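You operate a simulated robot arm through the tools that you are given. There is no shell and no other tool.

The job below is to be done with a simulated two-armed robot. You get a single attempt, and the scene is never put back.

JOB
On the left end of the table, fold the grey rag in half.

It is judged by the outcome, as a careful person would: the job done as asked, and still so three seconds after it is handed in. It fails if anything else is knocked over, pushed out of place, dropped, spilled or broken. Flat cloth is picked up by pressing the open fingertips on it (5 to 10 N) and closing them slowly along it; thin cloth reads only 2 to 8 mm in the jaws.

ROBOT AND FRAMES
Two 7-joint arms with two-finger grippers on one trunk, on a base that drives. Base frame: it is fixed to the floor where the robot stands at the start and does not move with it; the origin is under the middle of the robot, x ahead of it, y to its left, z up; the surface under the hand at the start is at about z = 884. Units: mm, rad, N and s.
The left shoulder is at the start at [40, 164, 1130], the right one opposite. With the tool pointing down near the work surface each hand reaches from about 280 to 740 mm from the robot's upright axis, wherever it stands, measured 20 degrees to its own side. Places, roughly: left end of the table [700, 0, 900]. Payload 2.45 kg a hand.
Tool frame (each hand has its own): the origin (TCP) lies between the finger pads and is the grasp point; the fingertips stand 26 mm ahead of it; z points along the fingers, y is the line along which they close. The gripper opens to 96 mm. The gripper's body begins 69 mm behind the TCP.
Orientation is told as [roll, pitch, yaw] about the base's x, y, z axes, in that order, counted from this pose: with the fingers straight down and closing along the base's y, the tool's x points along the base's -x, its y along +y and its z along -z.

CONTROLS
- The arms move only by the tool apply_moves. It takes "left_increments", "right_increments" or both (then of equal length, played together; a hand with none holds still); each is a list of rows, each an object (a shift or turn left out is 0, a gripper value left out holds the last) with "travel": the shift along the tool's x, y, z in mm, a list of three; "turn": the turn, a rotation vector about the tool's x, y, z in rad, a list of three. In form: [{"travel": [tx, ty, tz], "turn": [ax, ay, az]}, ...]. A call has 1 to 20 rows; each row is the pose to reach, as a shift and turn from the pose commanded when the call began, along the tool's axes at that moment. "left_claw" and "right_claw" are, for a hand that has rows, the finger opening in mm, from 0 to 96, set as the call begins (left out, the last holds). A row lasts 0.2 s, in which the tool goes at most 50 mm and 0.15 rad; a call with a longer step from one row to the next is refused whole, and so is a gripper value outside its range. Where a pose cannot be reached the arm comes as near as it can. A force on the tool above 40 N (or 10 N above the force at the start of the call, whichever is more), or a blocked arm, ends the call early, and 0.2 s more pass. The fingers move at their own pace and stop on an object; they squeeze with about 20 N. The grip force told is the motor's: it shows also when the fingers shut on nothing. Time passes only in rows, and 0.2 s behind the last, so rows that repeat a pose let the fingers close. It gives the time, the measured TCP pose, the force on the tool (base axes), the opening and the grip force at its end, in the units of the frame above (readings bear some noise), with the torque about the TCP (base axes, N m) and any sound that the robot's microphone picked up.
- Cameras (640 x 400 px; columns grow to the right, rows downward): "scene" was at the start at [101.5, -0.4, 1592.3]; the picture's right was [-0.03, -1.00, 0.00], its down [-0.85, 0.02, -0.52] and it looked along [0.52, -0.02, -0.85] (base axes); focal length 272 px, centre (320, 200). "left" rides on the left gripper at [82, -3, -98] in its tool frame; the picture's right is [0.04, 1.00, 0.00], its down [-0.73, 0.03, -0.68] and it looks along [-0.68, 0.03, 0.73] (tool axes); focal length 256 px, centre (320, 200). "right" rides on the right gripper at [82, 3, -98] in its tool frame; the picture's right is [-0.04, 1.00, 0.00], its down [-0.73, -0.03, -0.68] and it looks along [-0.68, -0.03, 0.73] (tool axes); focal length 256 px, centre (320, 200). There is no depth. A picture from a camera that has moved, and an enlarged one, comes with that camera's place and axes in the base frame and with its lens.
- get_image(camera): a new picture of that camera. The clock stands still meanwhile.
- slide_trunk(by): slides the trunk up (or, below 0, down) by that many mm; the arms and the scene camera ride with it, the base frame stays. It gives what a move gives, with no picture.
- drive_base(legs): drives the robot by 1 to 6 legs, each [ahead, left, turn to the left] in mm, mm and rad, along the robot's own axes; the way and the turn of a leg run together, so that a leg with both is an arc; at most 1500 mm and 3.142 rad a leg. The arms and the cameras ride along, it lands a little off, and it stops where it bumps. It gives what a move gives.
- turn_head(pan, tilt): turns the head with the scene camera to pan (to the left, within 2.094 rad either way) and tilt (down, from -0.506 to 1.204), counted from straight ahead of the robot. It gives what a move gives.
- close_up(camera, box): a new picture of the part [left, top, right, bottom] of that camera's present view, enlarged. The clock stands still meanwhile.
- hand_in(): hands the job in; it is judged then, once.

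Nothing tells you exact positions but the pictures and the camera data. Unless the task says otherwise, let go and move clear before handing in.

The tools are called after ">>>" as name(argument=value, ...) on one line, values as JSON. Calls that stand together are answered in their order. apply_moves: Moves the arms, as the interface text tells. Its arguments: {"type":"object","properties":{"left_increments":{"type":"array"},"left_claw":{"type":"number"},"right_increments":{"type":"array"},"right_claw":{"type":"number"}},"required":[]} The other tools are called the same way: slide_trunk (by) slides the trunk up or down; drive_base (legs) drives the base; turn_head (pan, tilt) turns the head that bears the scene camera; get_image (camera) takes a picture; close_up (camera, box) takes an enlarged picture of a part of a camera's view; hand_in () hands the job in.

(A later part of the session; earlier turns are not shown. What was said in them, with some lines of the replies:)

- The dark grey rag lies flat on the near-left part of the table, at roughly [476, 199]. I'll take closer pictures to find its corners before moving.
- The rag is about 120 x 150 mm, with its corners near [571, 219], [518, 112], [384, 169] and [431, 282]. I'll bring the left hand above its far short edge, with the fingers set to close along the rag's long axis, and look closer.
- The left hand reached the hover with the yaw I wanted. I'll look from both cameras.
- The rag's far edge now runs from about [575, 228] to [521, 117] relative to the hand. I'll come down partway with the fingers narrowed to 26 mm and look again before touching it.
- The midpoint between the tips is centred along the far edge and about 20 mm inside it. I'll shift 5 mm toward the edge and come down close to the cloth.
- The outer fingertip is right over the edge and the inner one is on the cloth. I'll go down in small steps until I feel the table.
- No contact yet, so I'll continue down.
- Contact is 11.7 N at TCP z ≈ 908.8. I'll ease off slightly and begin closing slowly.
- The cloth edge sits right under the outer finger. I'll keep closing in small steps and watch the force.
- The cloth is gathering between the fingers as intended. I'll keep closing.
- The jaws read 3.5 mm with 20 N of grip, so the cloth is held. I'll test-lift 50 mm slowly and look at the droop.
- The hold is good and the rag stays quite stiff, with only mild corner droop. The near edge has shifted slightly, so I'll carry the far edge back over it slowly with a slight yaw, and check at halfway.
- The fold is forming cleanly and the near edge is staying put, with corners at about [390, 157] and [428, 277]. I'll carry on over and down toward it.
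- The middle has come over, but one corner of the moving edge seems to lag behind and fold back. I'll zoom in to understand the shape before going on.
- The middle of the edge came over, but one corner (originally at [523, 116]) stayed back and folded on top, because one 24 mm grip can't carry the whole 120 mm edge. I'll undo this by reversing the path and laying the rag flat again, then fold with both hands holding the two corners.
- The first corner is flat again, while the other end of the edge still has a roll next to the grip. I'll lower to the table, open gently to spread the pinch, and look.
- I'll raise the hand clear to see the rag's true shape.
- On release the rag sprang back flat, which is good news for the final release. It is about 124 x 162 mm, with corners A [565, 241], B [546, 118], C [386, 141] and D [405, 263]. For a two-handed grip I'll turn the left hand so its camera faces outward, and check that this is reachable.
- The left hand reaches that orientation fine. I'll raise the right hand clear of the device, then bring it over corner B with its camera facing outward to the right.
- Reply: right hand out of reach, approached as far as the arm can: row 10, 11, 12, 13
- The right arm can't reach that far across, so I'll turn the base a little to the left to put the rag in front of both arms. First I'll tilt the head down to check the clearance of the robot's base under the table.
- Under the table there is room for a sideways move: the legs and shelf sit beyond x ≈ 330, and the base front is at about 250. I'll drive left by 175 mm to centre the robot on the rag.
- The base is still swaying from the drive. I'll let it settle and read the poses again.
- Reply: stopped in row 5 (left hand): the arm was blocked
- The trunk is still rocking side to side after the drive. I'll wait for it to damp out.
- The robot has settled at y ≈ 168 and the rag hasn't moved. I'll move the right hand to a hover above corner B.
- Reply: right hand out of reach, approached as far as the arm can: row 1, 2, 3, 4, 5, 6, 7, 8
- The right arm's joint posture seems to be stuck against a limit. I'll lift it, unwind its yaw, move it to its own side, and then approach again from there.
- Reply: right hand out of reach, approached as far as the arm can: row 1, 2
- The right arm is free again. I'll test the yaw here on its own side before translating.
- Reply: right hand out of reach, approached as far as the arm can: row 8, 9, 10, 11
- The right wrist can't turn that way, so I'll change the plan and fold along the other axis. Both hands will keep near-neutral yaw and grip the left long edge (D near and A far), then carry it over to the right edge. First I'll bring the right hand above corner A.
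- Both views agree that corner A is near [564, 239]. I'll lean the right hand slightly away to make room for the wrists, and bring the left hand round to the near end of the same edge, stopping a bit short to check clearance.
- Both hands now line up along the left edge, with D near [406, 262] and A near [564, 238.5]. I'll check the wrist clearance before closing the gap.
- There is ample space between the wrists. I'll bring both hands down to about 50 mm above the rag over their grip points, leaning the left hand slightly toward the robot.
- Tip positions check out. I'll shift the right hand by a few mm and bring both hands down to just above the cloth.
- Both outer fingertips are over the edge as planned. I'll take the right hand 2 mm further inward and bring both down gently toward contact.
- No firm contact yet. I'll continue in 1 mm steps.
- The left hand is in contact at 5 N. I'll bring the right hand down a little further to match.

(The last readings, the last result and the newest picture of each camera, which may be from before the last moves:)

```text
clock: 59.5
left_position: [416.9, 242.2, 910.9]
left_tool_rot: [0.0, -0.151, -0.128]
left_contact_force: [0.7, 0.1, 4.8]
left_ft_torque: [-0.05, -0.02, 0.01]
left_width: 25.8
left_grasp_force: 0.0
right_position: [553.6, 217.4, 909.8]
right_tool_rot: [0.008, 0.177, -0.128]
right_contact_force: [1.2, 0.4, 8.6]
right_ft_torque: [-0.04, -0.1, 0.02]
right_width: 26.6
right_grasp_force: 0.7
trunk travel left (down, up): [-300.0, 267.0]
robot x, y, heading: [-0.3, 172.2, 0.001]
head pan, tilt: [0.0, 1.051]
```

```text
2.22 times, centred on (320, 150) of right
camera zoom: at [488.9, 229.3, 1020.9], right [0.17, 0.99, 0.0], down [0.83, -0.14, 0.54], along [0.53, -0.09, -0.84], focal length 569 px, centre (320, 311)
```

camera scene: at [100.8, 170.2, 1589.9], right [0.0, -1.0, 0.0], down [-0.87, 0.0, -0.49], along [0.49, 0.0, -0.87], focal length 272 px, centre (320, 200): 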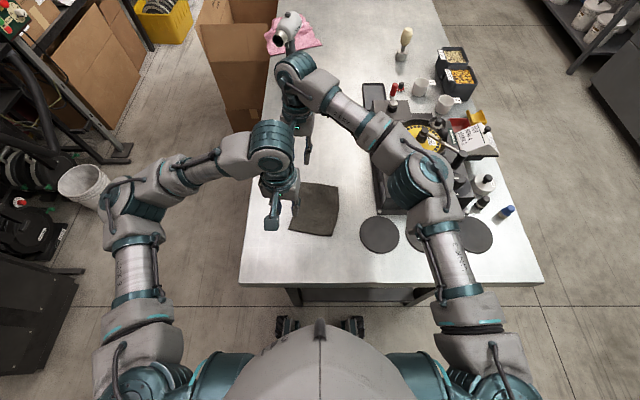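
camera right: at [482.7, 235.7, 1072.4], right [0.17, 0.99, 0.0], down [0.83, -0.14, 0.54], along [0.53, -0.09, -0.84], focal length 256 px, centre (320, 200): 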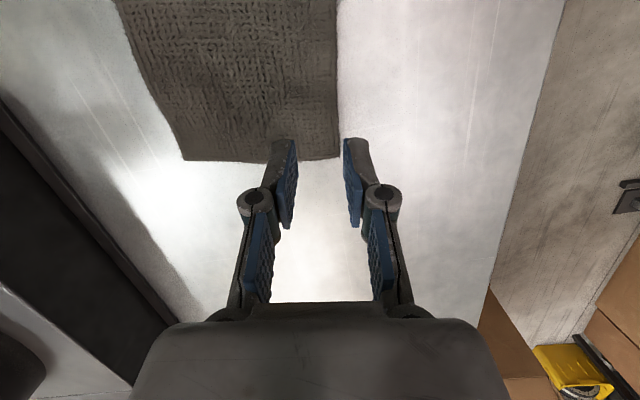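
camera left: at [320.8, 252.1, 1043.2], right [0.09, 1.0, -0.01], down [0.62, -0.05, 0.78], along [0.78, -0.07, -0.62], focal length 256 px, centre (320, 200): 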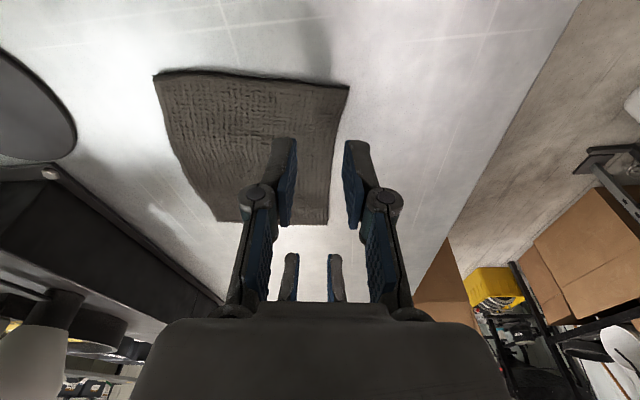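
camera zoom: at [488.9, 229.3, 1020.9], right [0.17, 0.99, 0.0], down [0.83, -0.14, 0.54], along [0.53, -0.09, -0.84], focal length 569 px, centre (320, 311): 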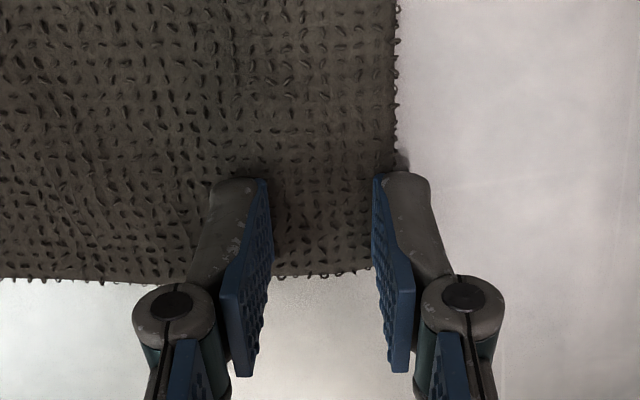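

Both hands press lightly with the edge between their fingers. I'll close both slowly in step.

>>> apply_moves(left_increments=[{"travel": [0.05, 0, 0.4]}, {"travel": [0.05, 0, 0.4]}], right_increments=[{"travel": [0, 0, 0]}, {"travel": [0, 0, 0]}], left_claw=23, right_claw=23)

>>> apply_moves(left_increments=[{"travel": [0, 0, 0]}], right_increments=[{"travel": [0, 0, 0]}], left_claw=20, right_claw=20)

>>> apply_moves(left_increments=[{"travel": [0, 0, 0]}], right_increments=[{"travel": [0, 0, 0]}], left_claw=17, right_claw=17)

>>> apply_moves(left_increments=[{"travel": [0, 0, 0]}], right_increments=[{"travel": [0, 0, 0]}], left_claw=14, right_claw=14)

>>> close_up(camera="left", box=[220, 60, 420, 240])

>>> close_up(camera="right", box=[220, 60, 420, 240])

```text
clock: 60.1
left_position: [417.0, 241.8, 909.1]
left_tool_rot: [-0.003, -0.151, -0.13]
left_contact_force: [-0.6, -0.6, 10.5]
left_ft_torque: [-0.11, 0.09, 0.0]
left_width: 23.4
left_grasp_force: 0.0
right_position: [552.3, 217.8, 909.5]
right_tool_rot: [0.007, 0.175, -0.129]
right_contact_force: [1.5, -0.9, 7.1]
right_ft_torque: [-0.07, -0.11, 0.03]
right_width: 22.7
right_grasp_force: 0.0
trunk travel left (down, up): [-300.0, 267.0]
robot x, y, heading: [-1.3, 171.3, -0.002]
head pan, tilt: [0.0, 1.051]
```

```text
clock: 60.5
left_position: [416.4, 243.3, 908.5]
left_tool_rot: [-0.001, -0.149, -0.129]
left_contact_force: [0.6, -1.1, 11.2]
left_ft_torque: [-0.07, 0.03, 0.01]
left_width: 20.3
left_grasp_force: 0.1
right_position: [551.2, 218.1, 910.6]
right_tool_rot: [0.006, 0.177, -0.128]
right_contact_force: [0.0, 0.5, 6.8]
right_ft_torque: [-0.04, -0.1, -0.02]
right_width: 19.3
right_grasp_force: 0.0
trunk travel left (down, up): [-300.0, 267.0]
robot x, y, heading: [-2.5, 170.5, 0.004]
head pan, tilt: [0.0, 1.051]
```

```text
clock: 60.9
left_position: [416.7, 242.1, 909.5]
left_tool_rot: [-0.001, -0.15, -0.13]
left_contact_force: [0.0, 0.7, 12.3]
left_ft_torque: [-0.08, 0.02, -0.02]
left_width: 17.7
left_grasp_force: 0.3
right_position: [552.6, 216.6, 910.2]
right_tool_rot: [0.008, 0.176, -0.128]
right_contact_force: [-0.3, 0.0, 6.8]
right_ft_torque: [-0.02, -0.06, -0.02]
right_width: 16.1
right_grasp_force: 0.2
trunk travel left (down, up): [-300.0, 267.0]
robot x, y, heading: [0.3, 174.1, -0.002]
head pan, tilt: [0.0, 1.051]
```

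```text
clock: 61.3
left_position: [416.2, 242.3, 910.5]
left_tool_rot: [-0.002, -0.15, -0.129]
left_contact_force: [-0.1, 0.1, 13.7]
left_ft_torque: [-0.09, 0.06, -0.02]
left_width: 14.6
left_grasp_force: 1.2
right_position: [552.8, 217.6, 909.7]
right_tool_rot: [0.008, 0.177, -0.128]
right_contact_force: [0.7, 0.1, 6.3]
right_ft_torque: [-0.05, -0.08, -0.01]
right_width: 13.4
right_grasp_force: 0.1
trunk travel left (down, up): [-300.0, 267.0]
robot x, y, heading: [1.9, 169.2, -0.001]
head pan, tilt: [0.0, 1.051]
```

```text
2.22 times, centred on (320, 150) of left
camera zoom: at [321.3, 251.2, 992.9], right [0.09, 1.0, -0.01], down [0.62, -0.05, 0.78], along [0.78, -0.07, -0.62], focal length 569 px, centre (320, 311)
```

zoom: 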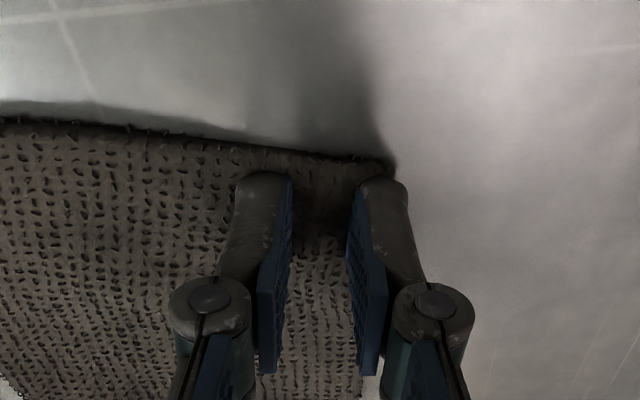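

```text
2.22 times, centred on (320, 150) of right
camera zoom: at [488.2, 229.1, 1021.0], right [0.17, 0.99, 0.0], down [0.83, -0.14, 0.54], along [0.53, -0.09, -0.84], focal length 569 px, centre (320, 311)
```

zoom: 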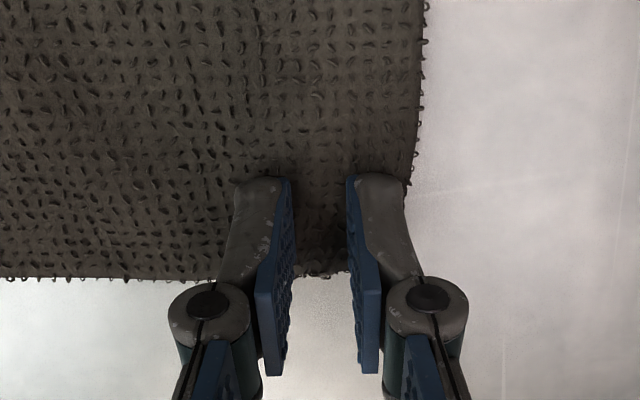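

The cloth is gathering in both hands. I'll ease the left hand's pressure slightly and finish closing.

>>> apply_moves(left_increments=[{"travel": [0, 0, -0.4]}], right_increments=[{"travel": [0, 0, 0]}], left_claw=11, right_claw=10)

>>> apply_moves(left_increments=[{"travel": [0, 0, 0]}], right_increments=[{"travel": [0, 0, 0]}], left_claw=8, right_claw=7)

>>> apply_moves(left_increments=[{"travel": [0, 0, 0]}, {"travel": [0, 0, 0]}], right_increments=[{"travel": [0, 0, 0]}, {"travel": [0, 0, 0]}], left_claw=4, right_claw=4)

>>> apply_moves(left_increments=[{"travel": [0, 0, 0]}, {"travel": [0, 0, 0]}], right_increments=[{"travel": [0, 0, 0]}, {"travel": [0, 0, 0]}], left_claw=0, right_claw=0)

>>> close_up(camera="left", box=[220, 60, 420, 240])

>>> close_up(camera="right", box=[220, 60, 420, 240])

```text
clock: 61.7
left_position: [417.1, 242.2, 909.4]
left_tool_rot: [0.0, -0.15, -0.128]
left_contact_force: [-0.1, 1.4, 7.7]
left_ft_torque: [-0.03, 0.0, -0.02]
left_width: 11.5
left_grasp_force: 1.1
right_position: [553.3, 218.3, 910.6]
right_tool_rot: [0.009, 0.176, -0.129]
right_contact_force: [-0.1, 0.3, 7.8]
right_ft_torque: [0.01, -0.08, -0.01]
right_width: 11.4
right_grasp_force: 1.8
trunk travel left (down, up): [-300.0, 267.0]
robot x, y, heading: [-1.7, 170.9, -0.003]
head pan, tilt: [0.0, 1.051]
```

```text
clock: 62.1
left_position: [417.1, 242.6, 909.8]
left_tool_rot: [0.002, -0.148, -0.13]
left_contact_force: [1.3, -0.6, 4.0]
left_ft_torque: [0.0, 0.02, 0.0]
left_width: 8.0
left_grasp_force: 0.1
right_position: [552.4, 218.6, 910.5]
right_tool_rot: [0.006, 0.176, -0.13]
right_contact_force: [-0.8, -0.3, 8.5]
right_ft_torque: [0.02, -0.01, 0.0]
right_width: 7.0
right_grasp_force: 15.3
trunk travel left (down, up): [-300.0, 267.0]
robot x, y, heading: [-0.7, 171.7, -0.004]
head pan, tilt: [0.0, 1.051]
```

```text
clock: 62.7
left_position: [416.4, 242.5, 909.6]
left_tool_rot: [0.002, -0.149, -0.13]
left_contact_force: [-1.0, 1.0, 3.3]
left_ft_torque: [-0.01, -0.03, 0.01]
left_width: 6.6
left_grasp_force: 2.1
right_position: [553.3, 217.7, 909.3]
right_tool_rot: [0.008, 0.178, -0.13]
right_contact_force: [-0.3, 0.1, 6.3]
right_ft_torque: [0.02, -0.03, -0.01]
right_width: 6.1
right_grasp_force: 1.5
trunk travel left (down, up): [-300.0, 267.0]
robot x, y, heading: [-1.4, 171.9, 0.001]
head pan, tilt: [0.0, 1.051]
```

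```text
clock: 63.3
left_position: [417.9, 242.5, 911.3]
left_tool_rot: [0.001, -0.151, -0.131]
left_contact_force: [-0.1, 0.1, 3.0]
left_ft_torque: [-0.02, 0.01, 0.0]
left_width: 4.1
left_grasp_force: 20.0
right_position: [553.3, 217.5, 908.8]
right_tool_rot: [0.008, 0.177, -0.127]
right_contact_force: [-0.3, -0.1, 4.6]
right_ft_torque: [0.0, -0.03, -0.03]
right_width: 3.0
right_grasp_force: 20.0
trunk travel left (down, up): [-300.0, 267.0]
robot x, y, heading: [-1.0, 173.0, -0.001]
head pan, tilt: [0.0, 1.051]
```

```text
2.22 times, centred on (320, 150) of left
camera zoom: at [322.1, 251.2, 993.4], right [0.09, 1.0, -0.01], down [0.62, -0.05, 0.78], along [0.78, -0.07, -0.62], focal length 569 px, centre (320, 311)
```

zoom: 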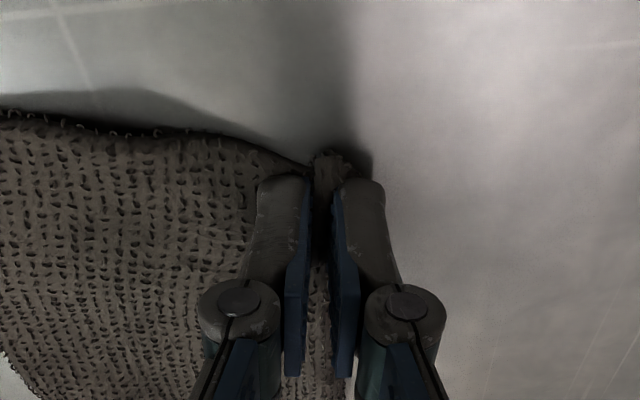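

```text
2.22 times, centred on (320, 150) of right
camera zoom: at [488.9, 229.2, 1020.4], right [0.17, 0.99, 0.0], down [0.83, -0.14, 0.54], along [0.53, -0.09, -0.84], focal length 569 px, centre (320, 311)
```

zoom: 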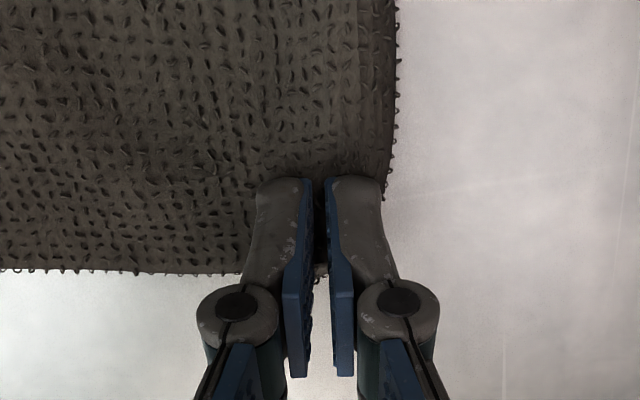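

Both corners are gripped (4.1 mm and 3.0 mm at 20 N). I'll lift the edge with both hands along a low arc to the halfway point and look.

>>> apply_moves(left_increments=[{"travel": [-1.0, -1, -6.9]}, {"travel": [-2.2, -4, -14.8]}, {"travel": [-3.3, -9, -21.8]}, {"travel": [-4.2, -16, -27.7]}, {"travel": [-4.8, -24, -31.6]}, {"travel": [-4.9, -32, -32.6]}, {"travel": [-4.9, -32, -32.6]}], right_increments=[{"travel": [1.2, -1, -6.9]}, {"travel": [2.6, -4, -14.8]}, {"travel": [3.9, -9, -21.6]}, {"travel": [4.9, -16, -27.6]}, {"travel": [5.6, -24, -31.5]}, {"travel": [5.8, -32, -32.5]}, {"travel": [5.8, -32, -32.5]}])

>>> close_up(camera="scene", box=[260, 130, 370, 260])

>>> get_image(camera="left")

>>> get_image(camera="right")

```text
clock: 64.9
left_position: [412.8, 209.9, 942.3]
left_tool_rot: [0.001, -0.15, -0.13]
left_contact_force: [1.3, -0.4, -0.4]
left_ft_torque: [-0.01, -0.02, 0.03]
left_width: 4.0
left_grasp_force: 20.4
right_position: [549.7, 185.5, 940.9]
right_tool_rot: [0.008, 0.178, -0.128]
right_contact_force: [-0.3, 0.1, 0.0]
right_ft_torque: [0.01, 0.04, 0.03]
right_width: 3.1
right_grasp_force: 20.1
trunk travel left (down, up): [-300.0, 267.0]
robot x, y, heading: [2.5, 171.6, 0.004]
head pan, tilt: [0.0, 1.051]
```

```text
3.08 times, centred on (315, 195) of scene
camera zoom: at [100.8, 169.0, 1589.9], right [0.0, -1.0, 0.0], down [-0.87, 0.0, -0.49], along [0.49, 0.0, -0.87], focal length 836 px, centre (335, 215)
```

zoom: 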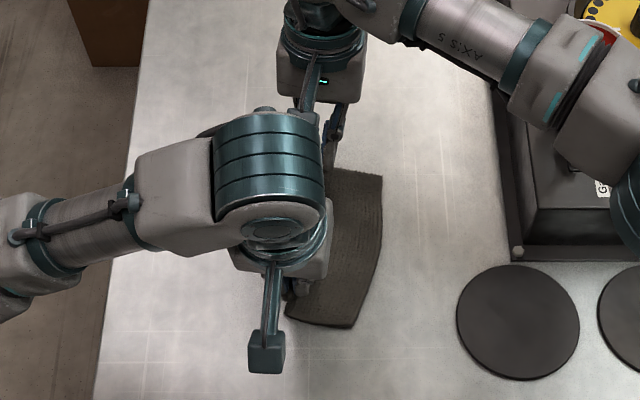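

```text
taken
camera left: at [317.3, 218.2, 1025.1], right [0.09, 1.0, -0.01], down [0.62, -0.05, 0.78], along [0.78, -0.07, -0.63], focal length 256 px, centre (320, 200)
```

left: 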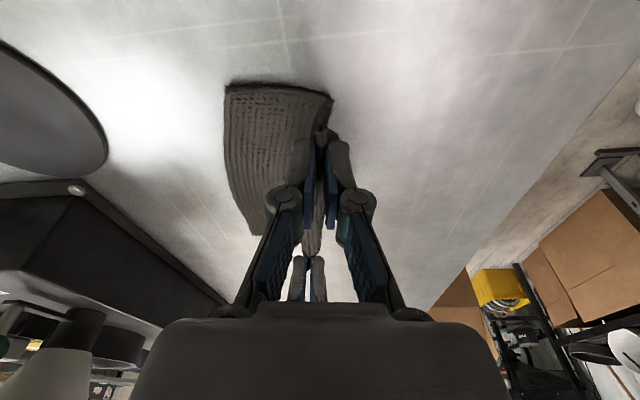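

```text
taken
camera right: at [485.7, 196.6, 1052.1], right [0.17, 0.99, 0.0], down [0.83, -0.14, 0.54], along [0.53, -0.09, -0.84], focal length 256 px, centre (320, 200)
```

right: 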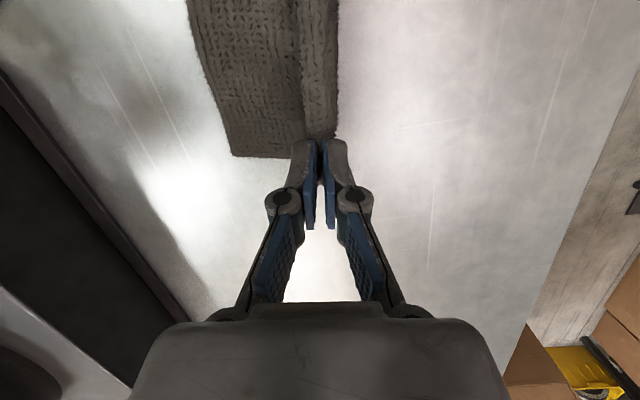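

The edge stays straight between the hands this time and the fold is forming cleanly. The stationary edge is now at about C [385, 156] to B [543, 122], so I'll carry the held edge over with small corrections to match, and lower it.

>>> apply_moves(left_increments=[{"travel": [1.9, -6.9, 1.7]}, {"travel": [4.3, -13.8, 6.4]}, {"travel": [6.6, -19.9, 12.2]}, {"travel": [8.6, -24.8, 16.9]}, {"travel": [9.8, -27.6, 20.8]}, {"travel": [9.8, -27.6, 20.8]}], right_increments=[{"travel": [1.3, -7.6, 2.3]}, {"travel": [2.1, -15.3, 7.5]}, {"travel": [2.5, -22, 13.7]}, {"travel": [2.9, -27.5, 18.8]}, {"travel": [2.8, -30.5, 22.8]}, {"travel": [2.8, -30.5, 22.8]}])

>>> close_up(camera="scene", box=[260, 130, 370, 260])

>>> get_image(camera="left")

>>> get_image(camera="right")

```text
clock: 66.3
left_position: [403.6, 181.7, 919.7]
left_tool_rot: [0.001, -0.148, -0.129]
left_contact_force: [0.5, -0.9, 1.5]
left_ft_torque: [0.05, -0.04, -0.02]
left_width: 3.9
left_grasp_force: 20.4
right_position: [539.1, 155.7, 919.6]
right_tool_rot: [0.008, 0.178, -0.129]
right_contact_force: [0.6, 1.2, -0.2]
right_ft_torque: [0.01, -0.03, 0.01]
right_width: 3.1
right_grasp_force: 20.1
trunk travel left (down, up): [-300.0, 267.0]
robot x, y, heading: [-1.6, 170.3, -0.003]
head pan, tilt: [0.0, 1.051]
```

```text
3.08 times, centred on (315, 195) of scene
camera zoom: at [100.3, 168.4, 1589.9], right [0.0, -1.0, 0.0], down [-0.87, 0.0, -0.49], along [0.49, 0.0, -0.87], focal length 836 px, centre (335, 215)
```

zoom: 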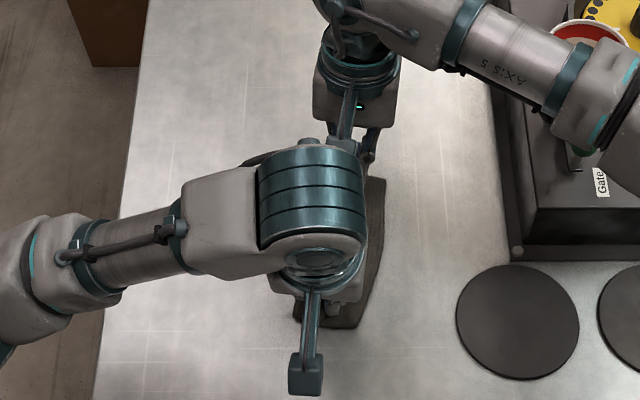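

```text
taken
camera left: at [308.3, 191.2, 1002.9], right [0.09, 1.0, -0.01], down [0.62, -0.05, 0.78], along [0.78, -0.07, -0.63], focal length 256 px, centre (320, 200)
```

left: 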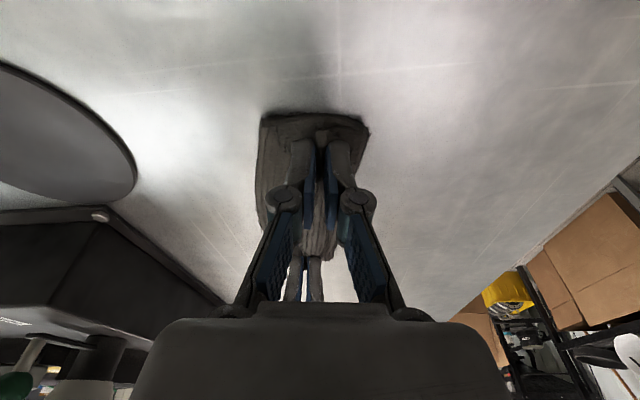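

```text
taken
camera right: at [474.8, 166.4, 1031.2], right [0.17, 0.99, 0.0], down [0.83, -0.14, 0.54], along [0.53, -0.09, -0.84], focal length 256 px, centre (320, 200)
```

right: 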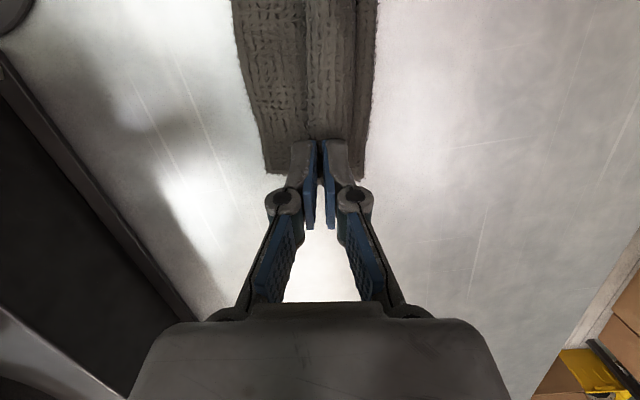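

Both edges are nearly aligned: the pinches sit about 32–34 mm inside the lower edge, as wanted for the turned-up hem to spring back onto it. I'll lower 2–3 mm more and open the fingers gently.

>>> apply_moves(left_increments=[{"travel": [0.2, -0.7, 1.2]}, {"travel": [0.4, -1.2, 2.5]}, {"travel": [0.4, -1.2, 2.5]}], right_increments=[{"travel": [-0.2, -1.2, 1.2]}, {"travel": [-0.4, -2.4, 2.5]}, {"travel": [-0.4, -2.4, 2.5]}])

>>> apply_moves(left_increments=[{"travel": [0, 0, 0]}, {"travel": [0, 0, 0]}], right_increments=[{"travel": [0, 0, 0]}, {"travel": [0, 0, 0]}], left_claw=12, right_claw=12)

>>> get_image(camera="left")

>>> get_image(camera="right")

```text
clock: 67.1
left_position: [404.3, 180.8, 917.5]
left_tool_rot: [0.001, -0.148, -0.128]
left_contact_force: [-0.2, -0.4, 2.8]
left_ft_torque: [-0.01, -0.08, 0.02]
left_width: 4.2
left_grasp_force: 20.1
right_position: [537.6, 152.7, 918.1]
right_tool_rot: [0.009, 0.179, -0.129]
right_contact_force: [-0.1, 0.5, 1.4]
right_ft_torque: [0.02, -0.02, 0.01]
right_width: 3.0
right_grasp_force: 19.6
trunk travel left (down, up): [-300.0, 267.0]
robot x, y, heading: [-0.8, 173.3, 0.0]
head pan, tilt: [0.0, 1.051]
```

```text
clock: 67.7
left_position: [402.9, 182.1, 916.4]
left_tool_rot: [0.0, -0.147, -0.13]
left_contact_force: [0.2, -0.2, 1.0]
left_ft_torque: [-0.03, 0.0, 0.01]
left_width: 11.8
left_grasp_force: 0.2
right_position: [537.9, 153.1, 918.2]
right_tool_rot: [0.009, 0.177, -0.13]
right_contact_force: [0.0, 0.2, 1.7]
right_ft_torque: [0.01, 0.02, 0.01]
right_width: 11.5
right_grasp_force: 0.1
trunk travel left (down, up): [-300.0, 267.0]
robot x, y, heading: [-2.2, 169.2, -0.001]
head pan, tilt: [0.0, 1.051]
```

```text
taken
camera left: at [308.0, 191.0, 1000.4], right [0.09, 1.0, -0.01], down [0.62, -0.05, 0.78], along [0.78, -0.07, -0.63], focal length 256 px, centre (320, 200)
```

left: 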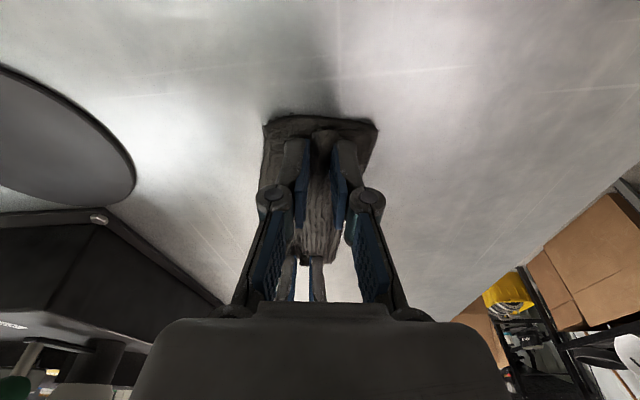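

```text
taken
camera right: at [473.9, 164.3, 1028.8], right [0.17, 0.99, 0.0], down [0.83, -0.14, 0.54], along [0.53, -0.09, -0.84], focal length 256 px, centre (320, 200)
```

right: 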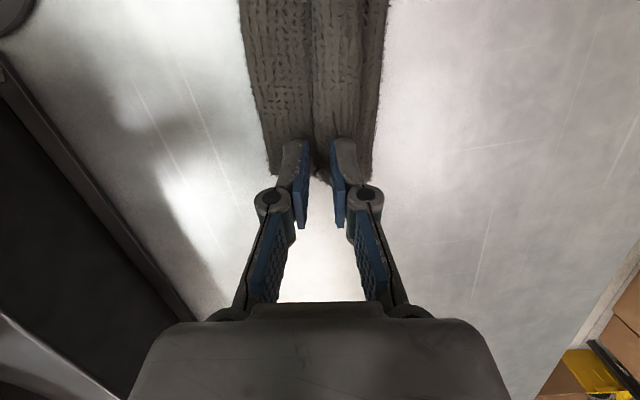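

The pinches are released. I'll open a bit more and lift both hands straight up so the hem can spring over.

>>> apply_moves(left_increments=[{"travel": [-0.3, 0, -2]}, {"travel": [-0.6, 0, -4]}, {"travel": [-2, 0, -12]}, {"travel": [-4, 0, -28]}, {"travel": [-8, 0, -55]}, {"travel": [-8, 0, -55]}], right_increments=[{"travel": [0.3, 0, -2]}, {"travel": [0.7, 0, -4]}, {"travel": [2, 0, -12]}, {"travel": [5, 0, -28]}, {"travel": [10, 0, -55]}, {"travel": [10, 0, -55]}], left_claw=26, right_claw=26)

>>> get_image(camera="left")

>>> get_image(camera="right")

>>> close_up(camera="scene", box=[260, 130, 370, 260])

```text
clock: 69.1
left_position: [401.5, 183.3, 974.0]
left_tool_rot: [0.0, -0.15, -0.13]
left_contact_force: [-0.1, -0.2, -0.3]
left_ft_torque: [-0.01, 0.03, 0.05]
left_width: 26.2
left_grasp_force: 0.1
right_position: [539.3, 155.4, 972.9]
right_tool_rot: [0.008, 0.179, -0.129]
right_contact_force: [0.3, 0.1, 0.3]
right_ft_torque: [0.01, 0.05, 0.05]
right_width: 26.1
right_grasp_force: 0.0
trunk travel left (down, up): [-300.0, 267.0]
robot x, y, heading: [-0.7, 170.0, 0.001]
head pan, tilt: [0.0, 1.051]
```

```text
taken
camera left: at [306.6, 192.1, 1057.6], right [0.09, 1.0, -0.01], down [0.62, -0.05, 0.78], along [0.78, -0.07, -0.63], focal length 256 px, centre (320, 200)
```

left: 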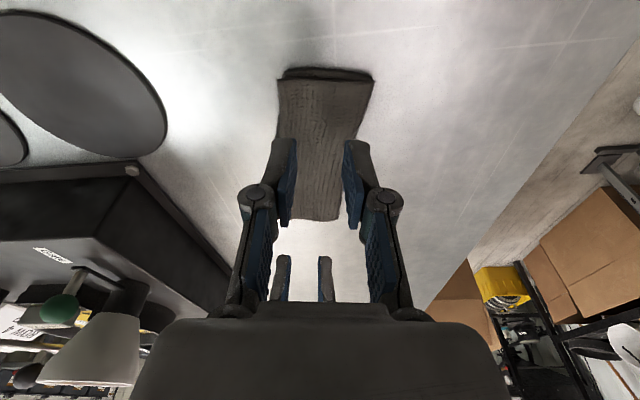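

```text
taken
camera right: at [476.3, 165.9, 1084.1], right [0.17, 0.99, 0.0], down [0.83, -0.14, 0.54], along [0.53, -0.09, -0.84], focal length 256 px, centre (320, 200)
```

right: 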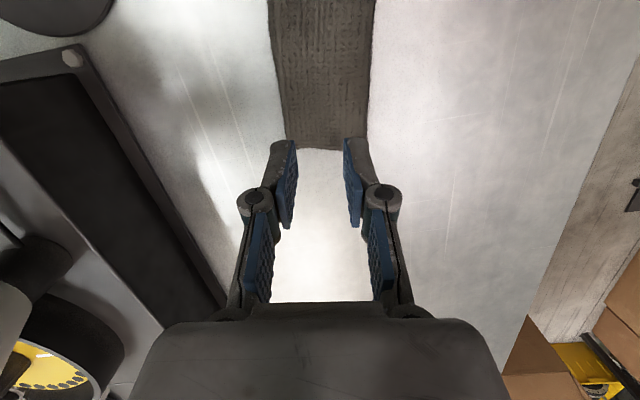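

```text
3.08 times, centred on (315, 195) of scene
camera zoom: at [101.5, 168.7, 1589.8], right [0.0, -1.0, 0.0], down [-0.87, 0.0, -0.49], along [0.49, 0.0, -0.87], focal length 836 px, centre (335, 215)
```

zoom: 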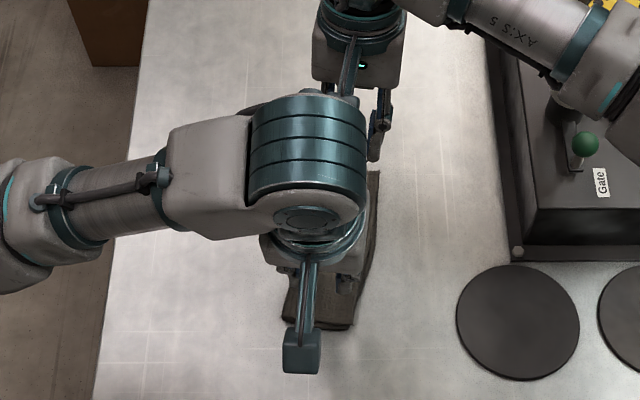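

The hem sprang over and the rag now looks like a two-layer strip. I'll move both hands well clear to inspect it.

>>> apply_moves(left_increments=[{"travel": [-4, 0, -26]}, {"travel": [-8, 0, -52]}, {"travel": [-12, 0, -79]}, {"travel": [-12, 35, -95]}, {"travel": [-12, 75, -100]}, {"travel": [-12, 115, -100]}, {"travel": [-12, 155, -100]}, {"travel": [-12, 195, -100]}, {"travel": [-12, 195, -100]}], right_increments=[{"travel": [5, 0, -26]}, {"travel": [9, 0, -52]}, {"travel": [14, 0, -79]}, {"travel": [14, 0, -100]}, {"travel": [14, -20, -110]}, {"travel": [14, -50, -110]}, {"travel": [14, -80, -110]}, {"travel": [14, -110, -110]}, {"travel": [14, -110, -110]}])

>>> get_image(camera="scene")

>>> close_up(camera="scene", box=[265, 165, 365, 245])

>>> get_image(camera="right")

>>> get_image(camera="left")

```text
clock: 71.1
left_position: [425.9, 378.0, 1075.5]
left_tool_rot: [-0.002, -0.149, -0.129]
left_contact_force: [0.4, -0.2, 0.6]
left_ft_torque: [-0.02, 0.01, 0.0]
left_width: 25.8
left_grasp_force: 0.0
right_position: [529.0, 48.1, 1082.3]
right_tool_rot: [0.006, 0.178, -0.129]
right_contact_force: [-0.4, 0.1, 0.3]
right_ft_torque: [-0.01, 0.01, 0.05]
right_width: 25.8
right_grasp_force: 0.0
trunk travel left (down, up): [-300.0, 267.0]
robot x, y, heading: [-0.4, 170.3, -0.003]
head pan, tilt: [0.0, 1.051]
```

```text
taken
camera scene: at [100.8, 170.2, 1589.8], right [0.0, -1.0, 0.0], down [-0.87, 0.0, -0.49], along [0.49, 0.0, -0.87], focal length 272 px, centre (320, 200)
```

scene: 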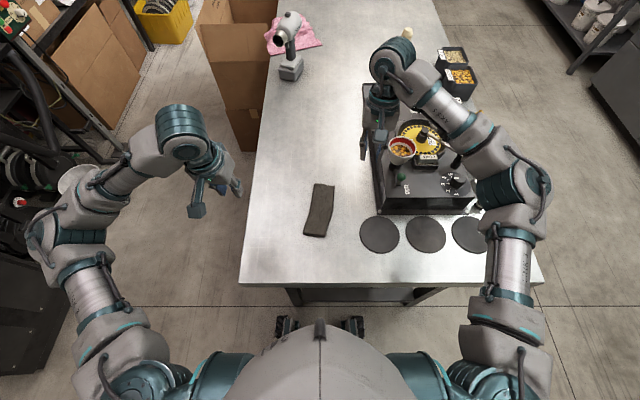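

```text
5.00 times, centred on (315, 205) of scene
camera zoom: at [100.8, 170.2, 1589.8], right [0.0, -1.0, 0.0], down [-0.87, 0.0, -0.49], along [0.49, 0.0, -0.87], focal length 1358 px, centre (345, 175)
```

zoom: 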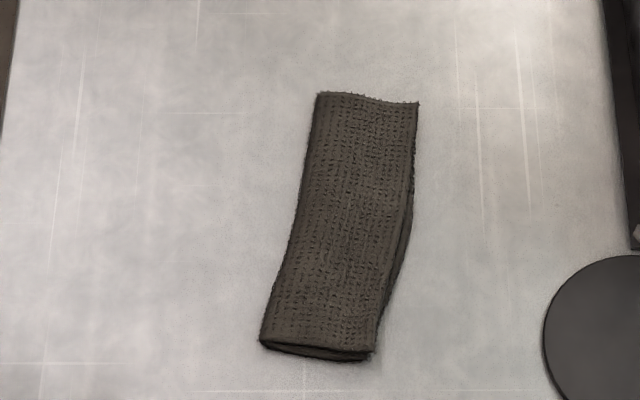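

```text
taken
camera right: at [464.5, 58.1, 1192.9], right [0.17, 0.99, 0.0], down [0.83, -0.14, 0.54], along [0.53, -0.09, -0.84], focal length 256 px, centre (320, 200)
```

right: 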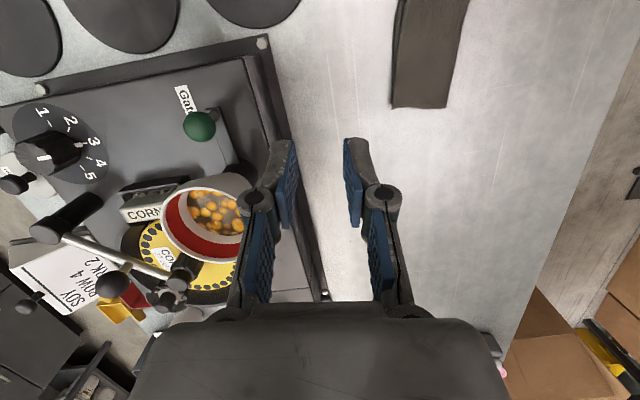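

```text
taken
camera left: at [330.7, 387.0, 1158.5], right [0.09, 1.0, -0.01], down [0.62, -0.05, 0.78], along [0.78, -0.07, -0.63], focal length 256 px, centre (320, 200)
```

left: 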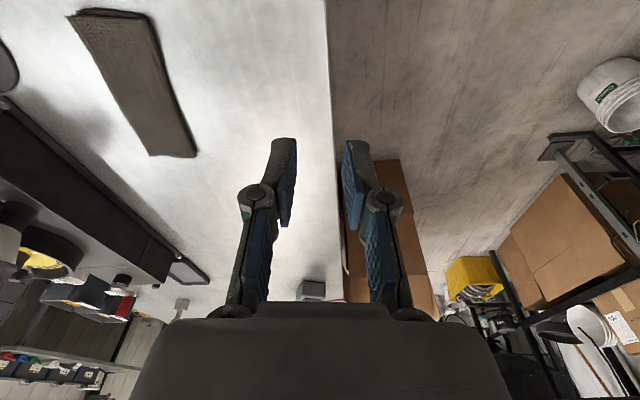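

The rag is now a neat two-layer strip with its edges aligned. I'll take one last close look from both sides before handing in.

>>> close_up(camera="right", box=[360, 0, 500, 120])

>>> close_up(camera="left", box=[50, 0, 220, 170])

>>> close_up(camera="scene", box=[260, 0, 540, 260])

```text
3.33 times, centred on (430, 60) of right
camera zoom: at [464.5, 58.1, 1192.9], right [0.17, 0.99, 0.0], down [0.83, -0.14, 0.54], along [0.53, -0.09, -0.84], focal length 853 px, centre (-47, 667)
```

zoom: 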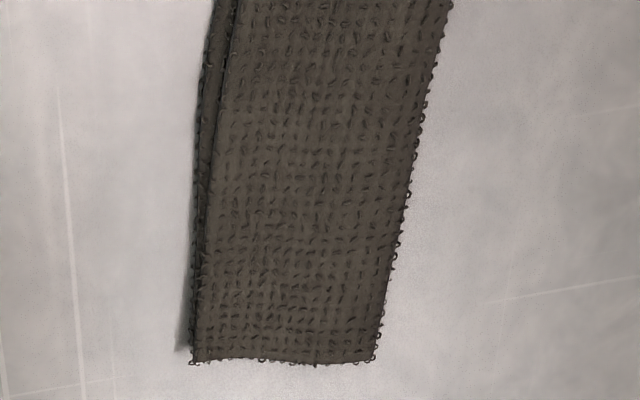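

```text
2.35 times, centred on (135, 85) of left
camera zoom: at [330.7, 387.0, 1158.5], right [0.09, 1.0, -0.01], down [0.62, -0.05, 0.78], along [0.78, -0.07, -0.63], focal length 602 px, centre (755, 471)
```

zoom: 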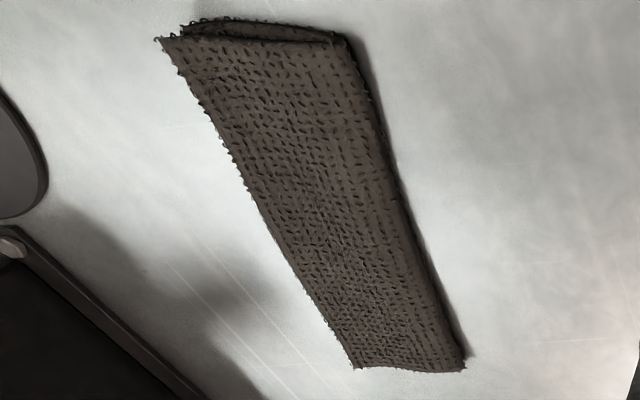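

```text
1.54 times, centred on (400, 130) of scene
camera zoom: at [100.8, 170.2, 1589.8], right [0.0, -1.0, 0.0], down [-0.87, 0.0, -0.49], along [0.49, 0.0, -0.87], focal length 418 px, centre (197, 308)
```

zoom: 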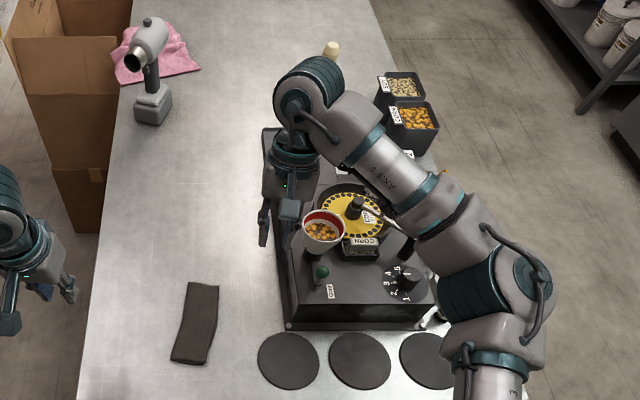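

The grey rag is folded in half: two layers with the edges lined up to within a few mm, lying flat. Everything else is where it was and both hands are empty and clear, so I'm handing in.

>>> hand_in()

```text
The job is handed in.
```

The grey rag is folded in half at the left end of the table and handed in. It lies as a flat two-layer strip, with its edges lined up to within a few millimetres.

I folded it along its long axis using both hands. A first try with one hand let a corner fold back, so I laid the rag flat again and redid it. I also drove the robot about 170 mm to the left so both arms could reach.

In the last pictures nothing else on the table had been moved, and both hands were open and clear of the rag.
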